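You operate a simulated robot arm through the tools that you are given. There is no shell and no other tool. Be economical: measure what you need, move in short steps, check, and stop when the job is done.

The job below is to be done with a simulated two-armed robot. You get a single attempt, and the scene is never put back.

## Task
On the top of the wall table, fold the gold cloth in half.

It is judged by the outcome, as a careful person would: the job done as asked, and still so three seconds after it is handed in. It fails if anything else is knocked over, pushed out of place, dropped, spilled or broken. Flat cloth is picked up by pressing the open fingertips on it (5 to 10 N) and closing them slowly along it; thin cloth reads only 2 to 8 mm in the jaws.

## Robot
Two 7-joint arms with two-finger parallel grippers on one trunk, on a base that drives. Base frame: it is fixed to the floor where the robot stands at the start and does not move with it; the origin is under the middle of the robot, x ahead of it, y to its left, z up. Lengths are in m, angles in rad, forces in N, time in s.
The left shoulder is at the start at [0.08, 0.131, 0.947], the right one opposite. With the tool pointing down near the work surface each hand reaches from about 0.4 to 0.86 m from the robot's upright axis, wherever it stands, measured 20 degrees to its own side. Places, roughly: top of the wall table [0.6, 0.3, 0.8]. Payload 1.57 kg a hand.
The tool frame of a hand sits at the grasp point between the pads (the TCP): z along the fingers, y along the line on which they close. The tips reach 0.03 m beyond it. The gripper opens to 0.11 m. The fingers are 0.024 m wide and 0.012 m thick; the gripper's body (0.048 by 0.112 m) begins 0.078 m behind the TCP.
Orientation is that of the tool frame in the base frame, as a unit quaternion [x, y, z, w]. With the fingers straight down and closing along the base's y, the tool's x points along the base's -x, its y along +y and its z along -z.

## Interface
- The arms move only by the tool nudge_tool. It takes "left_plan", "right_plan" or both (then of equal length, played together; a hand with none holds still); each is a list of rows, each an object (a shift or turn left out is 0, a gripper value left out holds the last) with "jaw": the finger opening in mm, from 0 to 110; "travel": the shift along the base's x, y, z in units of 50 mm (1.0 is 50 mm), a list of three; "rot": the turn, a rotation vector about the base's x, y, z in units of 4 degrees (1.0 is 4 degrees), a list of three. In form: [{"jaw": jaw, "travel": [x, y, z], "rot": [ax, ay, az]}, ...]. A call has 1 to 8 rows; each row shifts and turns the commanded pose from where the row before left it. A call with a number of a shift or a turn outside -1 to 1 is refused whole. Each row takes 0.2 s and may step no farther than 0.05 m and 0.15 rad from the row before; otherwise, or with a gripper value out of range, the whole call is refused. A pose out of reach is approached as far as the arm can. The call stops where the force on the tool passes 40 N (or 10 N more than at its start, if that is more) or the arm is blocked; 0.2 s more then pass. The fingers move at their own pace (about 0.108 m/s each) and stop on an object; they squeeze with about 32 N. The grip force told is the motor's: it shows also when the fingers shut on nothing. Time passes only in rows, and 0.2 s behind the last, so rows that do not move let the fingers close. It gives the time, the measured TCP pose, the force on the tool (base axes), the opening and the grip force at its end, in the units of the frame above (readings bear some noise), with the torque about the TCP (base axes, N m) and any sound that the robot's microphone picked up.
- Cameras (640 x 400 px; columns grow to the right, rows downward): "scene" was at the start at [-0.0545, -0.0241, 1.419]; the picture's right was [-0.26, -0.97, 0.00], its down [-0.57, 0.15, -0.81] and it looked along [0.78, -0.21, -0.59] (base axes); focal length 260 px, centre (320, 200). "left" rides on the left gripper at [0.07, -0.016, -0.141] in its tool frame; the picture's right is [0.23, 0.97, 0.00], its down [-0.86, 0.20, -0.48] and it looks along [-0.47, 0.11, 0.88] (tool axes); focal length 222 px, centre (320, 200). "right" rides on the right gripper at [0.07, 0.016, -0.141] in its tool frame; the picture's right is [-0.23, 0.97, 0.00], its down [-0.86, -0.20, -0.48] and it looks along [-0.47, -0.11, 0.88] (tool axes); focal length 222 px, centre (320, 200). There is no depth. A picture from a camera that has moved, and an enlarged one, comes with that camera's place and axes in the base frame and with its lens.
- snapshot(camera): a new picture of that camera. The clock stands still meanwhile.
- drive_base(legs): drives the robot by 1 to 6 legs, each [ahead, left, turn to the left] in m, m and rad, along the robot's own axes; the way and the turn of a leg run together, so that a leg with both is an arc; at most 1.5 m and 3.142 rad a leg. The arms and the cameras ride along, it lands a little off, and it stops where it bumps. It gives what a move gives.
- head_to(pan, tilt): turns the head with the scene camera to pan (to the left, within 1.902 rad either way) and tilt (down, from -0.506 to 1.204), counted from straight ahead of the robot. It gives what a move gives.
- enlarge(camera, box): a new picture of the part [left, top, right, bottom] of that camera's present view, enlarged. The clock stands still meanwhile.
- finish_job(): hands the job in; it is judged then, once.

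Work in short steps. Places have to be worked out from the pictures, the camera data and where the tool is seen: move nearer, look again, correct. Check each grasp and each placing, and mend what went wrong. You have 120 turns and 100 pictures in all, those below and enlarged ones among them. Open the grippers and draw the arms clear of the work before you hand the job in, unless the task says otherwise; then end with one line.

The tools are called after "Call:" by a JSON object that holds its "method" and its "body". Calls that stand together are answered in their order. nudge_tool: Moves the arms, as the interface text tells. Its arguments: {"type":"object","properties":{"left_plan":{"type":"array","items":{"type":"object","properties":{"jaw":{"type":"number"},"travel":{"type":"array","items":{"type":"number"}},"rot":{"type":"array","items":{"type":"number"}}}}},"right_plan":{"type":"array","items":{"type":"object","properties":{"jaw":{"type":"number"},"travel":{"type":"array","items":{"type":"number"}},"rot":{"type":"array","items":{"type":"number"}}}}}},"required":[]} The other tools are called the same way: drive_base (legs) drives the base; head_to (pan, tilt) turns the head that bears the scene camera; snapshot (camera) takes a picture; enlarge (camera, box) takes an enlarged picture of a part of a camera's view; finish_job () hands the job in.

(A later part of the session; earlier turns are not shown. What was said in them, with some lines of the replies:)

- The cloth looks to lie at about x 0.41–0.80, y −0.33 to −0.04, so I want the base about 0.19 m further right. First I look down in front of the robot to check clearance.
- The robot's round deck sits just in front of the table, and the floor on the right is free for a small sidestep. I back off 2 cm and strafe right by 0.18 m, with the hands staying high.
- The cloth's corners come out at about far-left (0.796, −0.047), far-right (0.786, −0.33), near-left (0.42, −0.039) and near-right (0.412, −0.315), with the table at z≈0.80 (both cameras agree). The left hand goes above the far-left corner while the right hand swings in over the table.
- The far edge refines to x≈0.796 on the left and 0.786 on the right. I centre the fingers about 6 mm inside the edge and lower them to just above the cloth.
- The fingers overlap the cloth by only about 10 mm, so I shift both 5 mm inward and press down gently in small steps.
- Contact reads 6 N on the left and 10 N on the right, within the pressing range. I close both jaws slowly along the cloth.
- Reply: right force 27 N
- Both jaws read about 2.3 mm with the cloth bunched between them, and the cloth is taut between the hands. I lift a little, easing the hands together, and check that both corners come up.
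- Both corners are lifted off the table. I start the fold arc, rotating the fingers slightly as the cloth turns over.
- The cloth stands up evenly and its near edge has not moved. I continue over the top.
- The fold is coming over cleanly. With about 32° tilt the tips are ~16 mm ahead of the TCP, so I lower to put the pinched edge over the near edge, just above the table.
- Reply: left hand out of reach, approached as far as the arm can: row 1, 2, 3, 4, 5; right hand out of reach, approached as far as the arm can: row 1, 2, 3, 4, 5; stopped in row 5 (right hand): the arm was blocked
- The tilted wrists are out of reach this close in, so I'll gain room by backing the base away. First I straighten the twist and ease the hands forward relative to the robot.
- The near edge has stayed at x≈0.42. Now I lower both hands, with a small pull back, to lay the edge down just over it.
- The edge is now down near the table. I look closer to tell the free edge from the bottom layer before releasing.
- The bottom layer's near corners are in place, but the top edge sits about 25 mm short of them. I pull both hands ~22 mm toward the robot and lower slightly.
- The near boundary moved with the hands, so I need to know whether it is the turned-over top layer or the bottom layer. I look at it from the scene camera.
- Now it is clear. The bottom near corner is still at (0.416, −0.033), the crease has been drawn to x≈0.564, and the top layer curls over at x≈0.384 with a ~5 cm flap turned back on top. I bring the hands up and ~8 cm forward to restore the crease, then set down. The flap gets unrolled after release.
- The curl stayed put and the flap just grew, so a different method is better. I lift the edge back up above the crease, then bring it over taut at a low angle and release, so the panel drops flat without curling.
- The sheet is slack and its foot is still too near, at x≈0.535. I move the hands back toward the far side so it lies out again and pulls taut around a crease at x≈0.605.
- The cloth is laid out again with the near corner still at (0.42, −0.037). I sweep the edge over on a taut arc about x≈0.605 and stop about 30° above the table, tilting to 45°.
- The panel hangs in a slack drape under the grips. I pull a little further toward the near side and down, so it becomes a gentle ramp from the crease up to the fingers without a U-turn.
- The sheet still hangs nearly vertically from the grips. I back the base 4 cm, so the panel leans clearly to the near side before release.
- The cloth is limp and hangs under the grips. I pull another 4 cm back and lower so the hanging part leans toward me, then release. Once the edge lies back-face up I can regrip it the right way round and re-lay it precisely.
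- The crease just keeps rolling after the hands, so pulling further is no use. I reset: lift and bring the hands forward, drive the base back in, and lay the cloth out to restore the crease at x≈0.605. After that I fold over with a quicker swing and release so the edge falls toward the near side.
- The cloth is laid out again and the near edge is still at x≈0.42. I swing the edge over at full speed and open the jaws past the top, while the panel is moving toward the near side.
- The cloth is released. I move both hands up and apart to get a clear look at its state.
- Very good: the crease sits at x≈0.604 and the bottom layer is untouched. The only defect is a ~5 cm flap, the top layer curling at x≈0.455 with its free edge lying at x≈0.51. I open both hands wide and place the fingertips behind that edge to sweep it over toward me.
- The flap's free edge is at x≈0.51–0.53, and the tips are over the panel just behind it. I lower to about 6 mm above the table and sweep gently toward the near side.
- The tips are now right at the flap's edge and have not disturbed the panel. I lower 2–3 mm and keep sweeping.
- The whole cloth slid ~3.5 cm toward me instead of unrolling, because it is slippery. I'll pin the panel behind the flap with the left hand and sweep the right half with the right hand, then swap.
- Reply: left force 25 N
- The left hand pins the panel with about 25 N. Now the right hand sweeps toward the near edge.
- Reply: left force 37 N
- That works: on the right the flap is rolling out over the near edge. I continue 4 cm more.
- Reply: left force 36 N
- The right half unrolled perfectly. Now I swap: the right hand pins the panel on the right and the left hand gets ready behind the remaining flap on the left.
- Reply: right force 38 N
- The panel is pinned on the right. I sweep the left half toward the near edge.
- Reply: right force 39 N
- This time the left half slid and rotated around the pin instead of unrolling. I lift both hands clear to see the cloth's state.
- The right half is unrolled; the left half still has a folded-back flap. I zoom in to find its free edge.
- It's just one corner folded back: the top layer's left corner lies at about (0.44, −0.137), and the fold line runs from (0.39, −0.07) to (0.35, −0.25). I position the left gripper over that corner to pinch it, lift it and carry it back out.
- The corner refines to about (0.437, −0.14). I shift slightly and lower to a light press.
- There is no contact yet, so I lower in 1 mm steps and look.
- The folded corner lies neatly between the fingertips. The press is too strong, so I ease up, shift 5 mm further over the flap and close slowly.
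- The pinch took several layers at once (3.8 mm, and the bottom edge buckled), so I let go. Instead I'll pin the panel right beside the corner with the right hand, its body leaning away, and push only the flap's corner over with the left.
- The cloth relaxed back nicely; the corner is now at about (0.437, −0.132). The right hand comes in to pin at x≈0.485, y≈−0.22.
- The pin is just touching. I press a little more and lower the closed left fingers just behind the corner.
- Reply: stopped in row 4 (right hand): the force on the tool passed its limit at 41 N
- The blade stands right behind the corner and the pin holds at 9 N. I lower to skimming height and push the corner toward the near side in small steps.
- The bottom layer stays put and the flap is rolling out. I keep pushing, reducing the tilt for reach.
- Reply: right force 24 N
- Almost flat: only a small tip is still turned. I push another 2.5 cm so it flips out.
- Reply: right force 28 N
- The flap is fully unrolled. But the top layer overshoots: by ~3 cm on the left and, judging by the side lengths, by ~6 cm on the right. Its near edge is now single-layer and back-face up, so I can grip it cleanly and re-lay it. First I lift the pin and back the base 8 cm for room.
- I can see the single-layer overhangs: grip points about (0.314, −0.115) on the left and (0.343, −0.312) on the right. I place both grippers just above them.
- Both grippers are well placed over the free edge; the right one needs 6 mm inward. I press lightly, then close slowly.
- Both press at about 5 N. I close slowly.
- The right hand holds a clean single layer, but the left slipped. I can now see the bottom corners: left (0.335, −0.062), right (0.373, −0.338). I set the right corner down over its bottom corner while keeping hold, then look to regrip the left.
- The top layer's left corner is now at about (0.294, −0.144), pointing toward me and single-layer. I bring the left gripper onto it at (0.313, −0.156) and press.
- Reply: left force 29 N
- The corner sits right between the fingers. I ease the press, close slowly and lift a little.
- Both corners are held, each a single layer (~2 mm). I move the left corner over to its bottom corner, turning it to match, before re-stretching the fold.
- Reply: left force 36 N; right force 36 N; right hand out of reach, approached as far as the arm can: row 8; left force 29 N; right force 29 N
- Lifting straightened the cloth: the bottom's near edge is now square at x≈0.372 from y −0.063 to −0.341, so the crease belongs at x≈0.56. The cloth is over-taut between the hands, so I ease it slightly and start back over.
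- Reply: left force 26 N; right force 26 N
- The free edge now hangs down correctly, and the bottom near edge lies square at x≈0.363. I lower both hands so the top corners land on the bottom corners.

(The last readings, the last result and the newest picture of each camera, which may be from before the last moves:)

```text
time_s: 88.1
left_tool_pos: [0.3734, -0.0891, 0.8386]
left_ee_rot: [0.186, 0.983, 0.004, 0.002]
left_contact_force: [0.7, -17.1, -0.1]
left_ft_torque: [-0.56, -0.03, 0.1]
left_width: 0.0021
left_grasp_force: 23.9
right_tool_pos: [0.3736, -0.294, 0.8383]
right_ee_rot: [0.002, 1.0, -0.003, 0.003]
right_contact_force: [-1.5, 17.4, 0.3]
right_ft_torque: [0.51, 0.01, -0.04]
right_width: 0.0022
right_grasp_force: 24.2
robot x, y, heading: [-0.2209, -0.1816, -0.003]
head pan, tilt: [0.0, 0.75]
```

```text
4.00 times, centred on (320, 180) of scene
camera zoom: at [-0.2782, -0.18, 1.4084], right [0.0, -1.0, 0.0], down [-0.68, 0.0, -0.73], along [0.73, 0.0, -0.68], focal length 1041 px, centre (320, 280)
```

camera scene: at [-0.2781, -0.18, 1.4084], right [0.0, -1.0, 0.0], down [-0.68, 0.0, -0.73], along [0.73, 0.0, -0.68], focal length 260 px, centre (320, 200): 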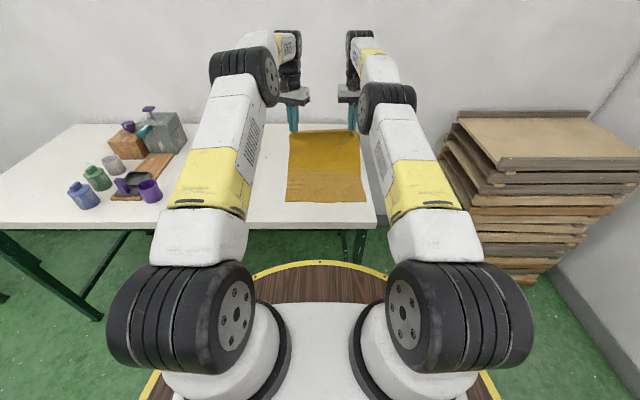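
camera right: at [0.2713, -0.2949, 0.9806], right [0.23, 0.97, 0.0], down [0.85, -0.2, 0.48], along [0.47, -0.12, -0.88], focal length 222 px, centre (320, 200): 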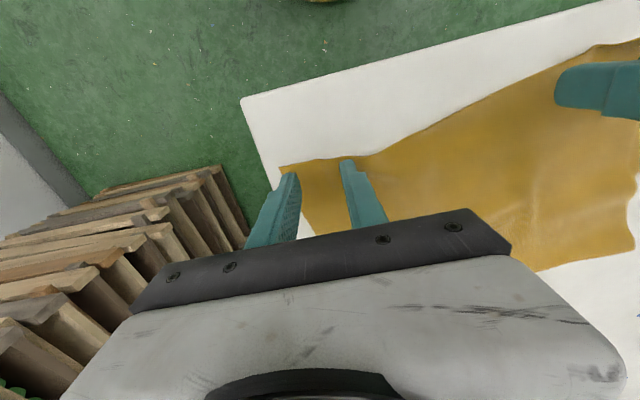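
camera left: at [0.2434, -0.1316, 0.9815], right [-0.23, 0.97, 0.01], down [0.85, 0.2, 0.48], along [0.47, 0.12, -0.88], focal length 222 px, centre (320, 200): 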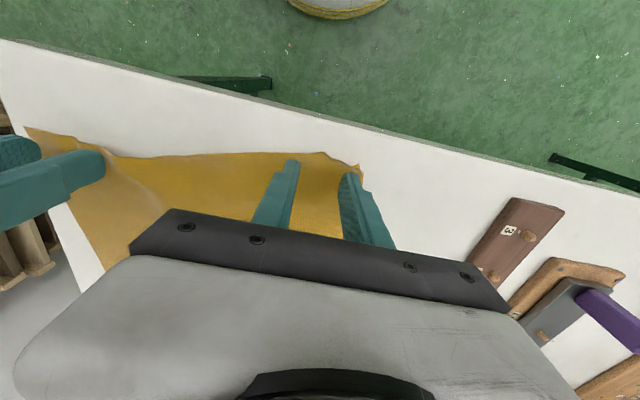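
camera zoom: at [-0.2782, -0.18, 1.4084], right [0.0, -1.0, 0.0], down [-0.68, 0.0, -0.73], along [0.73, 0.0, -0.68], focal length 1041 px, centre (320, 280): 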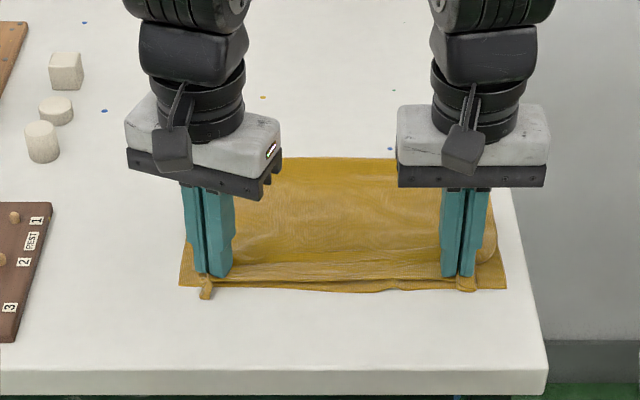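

The top edge now lies along the bottom edge, with the crease at x≈0.55. I relax the sideways tension, open the jaws and lift straight up.

Call:
{"method": "nudge_tool", "body": {"left_plan": [{"travel": [0, -0.06, -0.06]}, {"jaw": 12}, {"jaw": 36}, {}, {"travel": [0, 0, 0.3]}, {"travel": [0, 0, 0.7]}, {"travel": [0, 0.5, 0.6]}, {"travel": [0, 0.8, 0.2]}], "right_plan": [{"travel": [0, 0.06, -0.06]}, {"jaw": 12}, {"jaw": 36}, {}, {"travel": [0, 0, 0.3]}, {"travel": [0, 0, 0.7]}, {"travel": [0, -0.5, 0.6]}, {"travel": [0, -0.8, 0.2]}]}}

Call:
{"method": "nudge_tool", "body": {"left_plan": [{"travel": [0, 0.8, 0]}, {"travel": [0, 0.8, 0]}, {}], "right_plan": [{"travel": [0, -0.8, 0]}, {"travel": [0, -0.8, 0]}, {}]}}

Call:
{"method": "enlarge", "body": {"camera": "scene", "box": [270, 150, 380, 219]}}

```text
time_s: 89.9
left_tool_pos: [0.3749, -0.0278, 0.9247]
left_ee_rot: [0.186, 0.982, 0.004, 0.003]
left_contact_force: [-0.5, -0.5, -0.3]
left_ft_torque: [-0.01, 0.01, -0.03]
left_width: 0.036
left_grasp_force: 0.1
right_tool_pos: [0.3746, -0.3554, 0.9251]
right_ee_rot: [0.001, 1.0, -0.003, 0.001]
right_contact_force: [0.4, 0.2, 0.5]
right_ft_torque: [-0.02, 0.01, 0.02]
right_width: 0.0359
right_grasp_force: 0.0
robot x, y, heading: [-0.2218, -0.1765, 0.005]
head pan, tilt: [0.0, 0.75]
```

```text
time_s: 90.7
left_tool_pos: [0.3753, 0.0525, 0.9263]
left_ee_rot: [0.187, 0.982, 0.004, 0.003]
left_contact_force: [0.9, 0.7, 0.8]
left_ft_torque: [0.02, 0.0, 0.01]
left_width: 0.0361
left_grasp_force: 0.0
right_tool_pos: [0.3744, -0.4373, 0.9243]
right_ee_rot: [0.0, 1.0, -0.003, 0.001]
right_contact_force: [0.5, 0.4, 0.3]
right_ft_torque: [0.02, 0.02, 0.02]
right_width: 0.0359
right_grasp_force: 0.0
robot x, y, heading: [-0.2235, -0.1788, -0.0]
head pan, tilt: [0.0, 0.75]
```

```text
5.80 times, centred on (325, 184) of scene
camera zoom: at [-0.2781, -0.18, 1.4084], right [0.0, -1.0, 0.0], down [-0.68, 0.0, -0.73], along [0.73, 0.0, -0.68], focal length 1509 px, centre (291, 290)
```

zoom: 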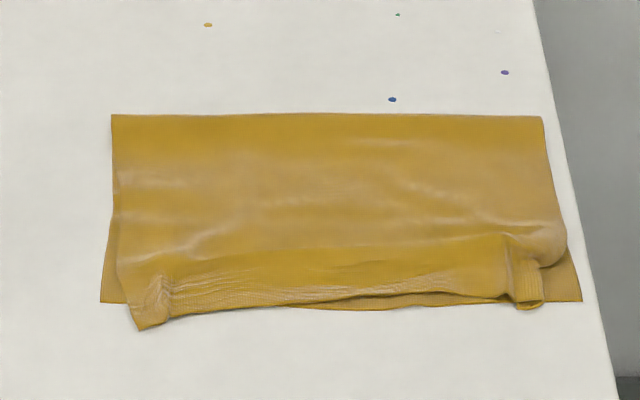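

The cloth is folded with edges nearly aligned; only the two pinched corners are bunched ~2 cm inward. I'll press closed fingertips lightly on both and smooth them outward symmetrically.

Call:
{"method": "nudge_tool", "body": {"left_plan": [{"travel": [0, -0.75, 0], "jaw": 0}, {"travel": [0, -0.75, 0]}, {"travel": [0, -0.75, 0]}, {"travel": [0, -0.72, 0]}, {"travel": [0, 0, -0.8]}, {"travel": [0, 0, -0.8]}, {"travel": [0, 0, -0.2]}, {}], "right_plan": [{"travel": [0, 0.63, 0], "jaw": 0}, {"travel": [0, 0.63, 0]}, {"travel": [0, 0.63, 0]}, {"travel": [0, 0.61, 0]}, {"travel": [0, 0, -0.8]}, {"travel": [0, 0, -0.8]}, {"travel": [0, 0, -0.17]}, {}]}}

```text
time_s: 92.5
left_tool_pos: [0.3733, -0.0968, 0.8349]
left_ee_rot: [0.186, 0.983, 0.004, 0.002]
left_contact_force: [0.6, 0.1, 0.1]
left_ft_torque: [0.04, 0.01, 0.01]
left_width: 0.0002
left_grasp_force: 21.4
right_tool_pos: [0.3725, -0.3136, 0.8381]
right_ee_rot: [0.002, 1.0, -0.002, 0.002]
right_contact_force: [0.1, -0.3, 0.2]
right_ft_torque: [-0.04, -0.04, -0.01]
right_width: 0.0
right_grasp_force: 21.4
robot x, y, heading: [-0.2222, -0.1822, -0.004]
head pan, tilt: [0.0, 0.75]
```

Hovering just above the corners, I lower to light contact.

Call:
{"method": "nudge_tool", "body": {"left_plan": [{"travel": [0, 0, -0.03]}, {"travel": [0, 0, -0.02]}, {}], "right_plan": [{"travel": [0, 0, -0.08]}, {"travel": [0, 0, -0.03]}, {}]}}

```text
time_s: 93.3
left_tool_pos: [0.3738, -0.0957, 0.8339]
left_ee_rot: [0.185, 0.983, 0.004, 0.004]
left_contact_force: [0.3, 0.2, -1.1]
left_ft_torque: [-0.03, 0.01, -0.03]
left_width: 0.0
left_grasp_force: 21.7
right_tool_pos: [0.3736, -0.311, 0.8328]
right_ee_rot: [0.002, 1.0, -0.002, 0.004]
right_contact_force: [-2.6, 0.0, 26.4]
right_ft_torque: [-0.23, 0.16, -0.01]
right_width: 0.0002
right_grasp_force: 21.6
robot x, y, heading: [-0.2214, -0.1777, -0.002]
head pan, tilt: [0.0, 0.75]
```

The right hand presses too hard and the left not at all, so I even them out.

Call:
{"method": "nudge_tool", "body": {"left_plan": [{"travel": [0, 0, -0.03]}, {"travel": [0, 0, -0.01]}, {}], "right_plan": [{"travel": [0, 0, 0.02]}, {}, {}]}}

```text
time_s: 94.1
left_tool_pos: [0.3731, -0.0967, 0.8329]
left_ee_rot: [0.186, 0.982, 0.004, 0.004]
left_contact_force: [-1.5, 0.7, 5.0]
left_ft_torque: [0.04, 0.02, 0.02]
left_width: 0.0
left_grasp_force: 21.4
right_tool_pos: [0.3738, -0.3137, 0.8327]
right_ee_rot: [0.002, 1.0, -0.003, 0.003]
right_contact_force: [1.8, -0.6, 21.8]
right_ft_torque: [-0.16, -0.01, 0.01]
right_width: 0.0
right_grasp_force: 21.5
robot x, y, heading: [-0.2176, -0.1788, -0.001]
head pan, tilt: [0.0, 0.75]
```

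Left reads 5 N; the right needs to ease a bit more. Then I drag both outward by 2 cm and lift.

Call:
{"method": "nudge_tool", "body": {"left_plan": [{}, {"travel": [0, 0.1, 0]}, {"travel": [0, 0.1, 0]}, {"travel": [0, 0.1, 0]}, {"travel": [0, 0.1, 0]}, {"travel": [0, 0.05, 0]}, {"travel": [0, 0, 0.5]}, {"travel": [0, 0.5, 0.8]}], "right_plan": [{"travel": [0, 0, 0.02]}, {"travel": [0, -0.1, 0]}, {"travel": [0, -0.1, 0]}, {"travel": [0, -0.1, 0]}, {"travel": [0, -0.1, 0]}, {"travel": [0, -0.05, 0]}, {"travel": [0, 0, 0.5]}, {"travel": [0, -0.5, 0.8]}]}}

Call:
{"method": "nudge_tool", "body": {"left_plan": [{"travel": [0, 0.8, 0.2]}, {"travel": [0, 0.8, 0]}, {"travel": [0, 0.5, 0]}], "right_plan": [{"travel": [0, -0.8, 0.2]}, {"travel": [0, -0.8, 0]}, {"travel": [0, -0.5, 0]}]}}

Call:
{"method": "enlarge", "body": {"camera": "scene", "box": [270, 150, 380, 219]}}

```text
time_s: 95.9
left_tool_pos: [0.3735, -0.049, 0.8973]
left_ee_rot: [0.186, 0.983, 0.004, 0.003]
left_contact_force: [0.6, 0.1, 0.5]
left_ft_torque: [0.01, 0.01, 0.01]
left_width: 0.0
left_grasp_force: 21.4
right_tool_pos: [0.3733, -0.3592, 0.8966]
right_ee_rot: [0.001, 1.0, -0.003, 0.003]
right_contact_force: [-0.1, 0.2, -0.2]
right_ft_torque: [0.03, 0.06, -0.02]
right_width: 0.0
right_grasp_force: 21.1
robot x, y, heading: [-0.2203, -0.1791, -0.001]
head pan, tilt: [0.0, 0.75]
```

```text
time_s: 96.7
left_tool_pos: [0.3728, 0.0558, 0.9071]
left_ee_rot: [0.185, 0.983, 0.004, 0.003]
left_contact_force: [-0.7, 0.6, -0.2]
left_ft_torque: [0.02, 0.0, -0.05]
left_width: 0.0
left_grasp_force: 21.2
right_tool_pos: [0.3728, -0.4662, 0.9085]
right_ee_rot: [0.001, 1.0, -0.003, 0.001]
right_contact_force: [0.3, 0.4, -0.1]
right_ft_torque: [0.01, -0.02, -0.02]
right_width: 0.0
right_grasp_force: 21.2
robot x, y, heading: [-0.2232, -0.1801, -0.0]
head pan, tilt: [0.0, 0.75]
```

```text
5.80 times, centred on (325, 184) of scene
camera zoom: at [-0.2781, -0.18, 1.4084], right [0.0, -1.0, 0.0], down [-0.68, 0.0, -0.73], along [0.73, 0.0, -0.68], focal length 1509 px, centre (291, 290)
```

zoom: 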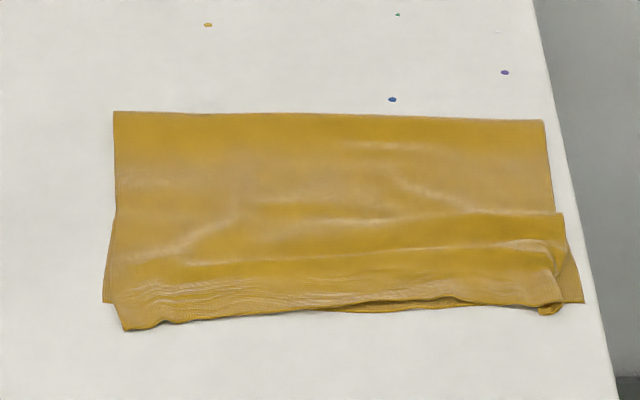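

The corners are smoothed: the edges match within about 2 cm and the crease is straight. I open the grippers, draw the arms clear and take a final look at the whole scene.

Call:
{"method": "nudge_tool", "body": {"left_plan": [{"travel": [-0.2, 0.3, 0.8], "jaw": 60}, {"travel": [-0.2, 0.3, 0.8]}, {"travel": [0, 0, 0.5]}, {}], "right_plan": [{"travel": [-0.2, -0.2, 0.8], "jaw": 60}, {"travel": [-0.2, -0.2, 0.8]}, {"travel": [0, 0, 0.5]}, {}]}}

Call:
{"method": "snapshot", "body": {"camera": "scene"}}

Call:
{"method": "enlarge", "body": {"camera": "scene", "box": [270, 150, 380, 219]}}

```text
time_s: 97.7
left_tool_pos: [0.353, 0.0861, 1.0134]
left_ee_rot: [0.185, 0.983, 0.004, 0.003]
left_contact_force: [1.1, -0.2, -0.2]
left_ft_torque: [-0.01, 0.01, -0.04]
left_width: 0.0597
left_grasp_force: 0.0
right_tool_pos: [0.3524, -0.4846, 1.0139]
right_ee_rot: [0.003, 1.0, -0.004, 0.002]
right_contact_force: [0.5, -0.1, -0.4]
right_ft_torque: [0.01, 0.0, -0.03]
right_width: 0.0602
right_grasp_force: 0.1
robot x, y, heading: [-0.2226, -0.1784, 0.001]
head pan, tilt: [0.0, 0.75]
```

```text
7 pictures are left
camera scene: at [-0.2782, -0.18, 1.4084], right [0.0, -1.0, 0.0], down [-0.68, 0.0, -0.73], along [0.73, 0.0, -0.68], focal length 260 px, centre (320, 200)
```

scene: 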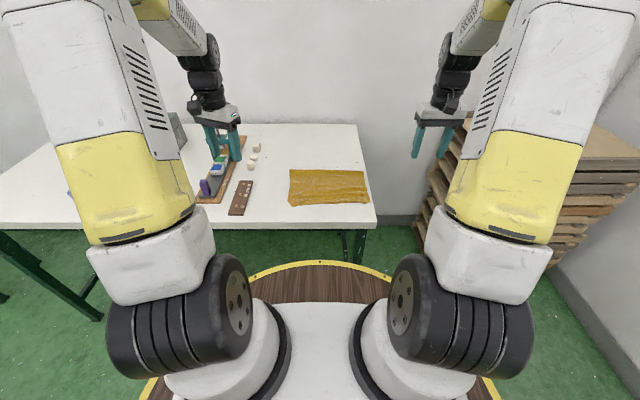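

```text
5.80 times, centred on (325, 184) of scene
camera zoom: at [-0.2782, -0.18, 1.4084], right [0.0, -1.0, 0.0], down [-0.68, 0.0, -0.73], along [0.73, 0.0, -0.68], focal length 1509 px, centre (291, 290)
```

zoom: 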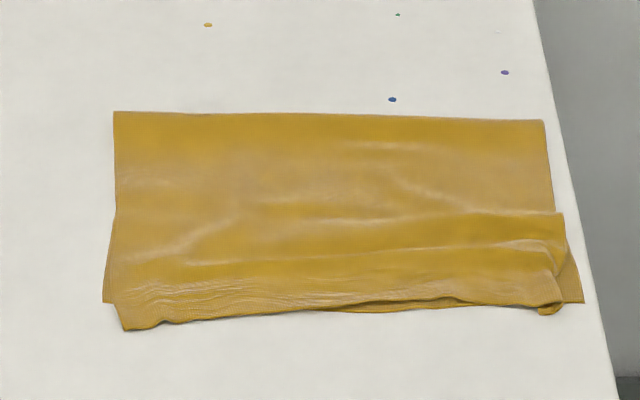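

The cloth lies folded in half and is stable, everything else is in place, and both grippers are open and clear. I hand the job in.

Call:
{"method": "finish_job", "body": {}}

```text
The job is handed in.
```

The gold cloth is folded in half on the wall table, its top edge within about 2 cm of the bottom edge. A small pleat remains at the right corner, and the folded cloth lies about 5 cm nearer the robot than it started. Nothing else was disturbed, and both arms are open and clear.
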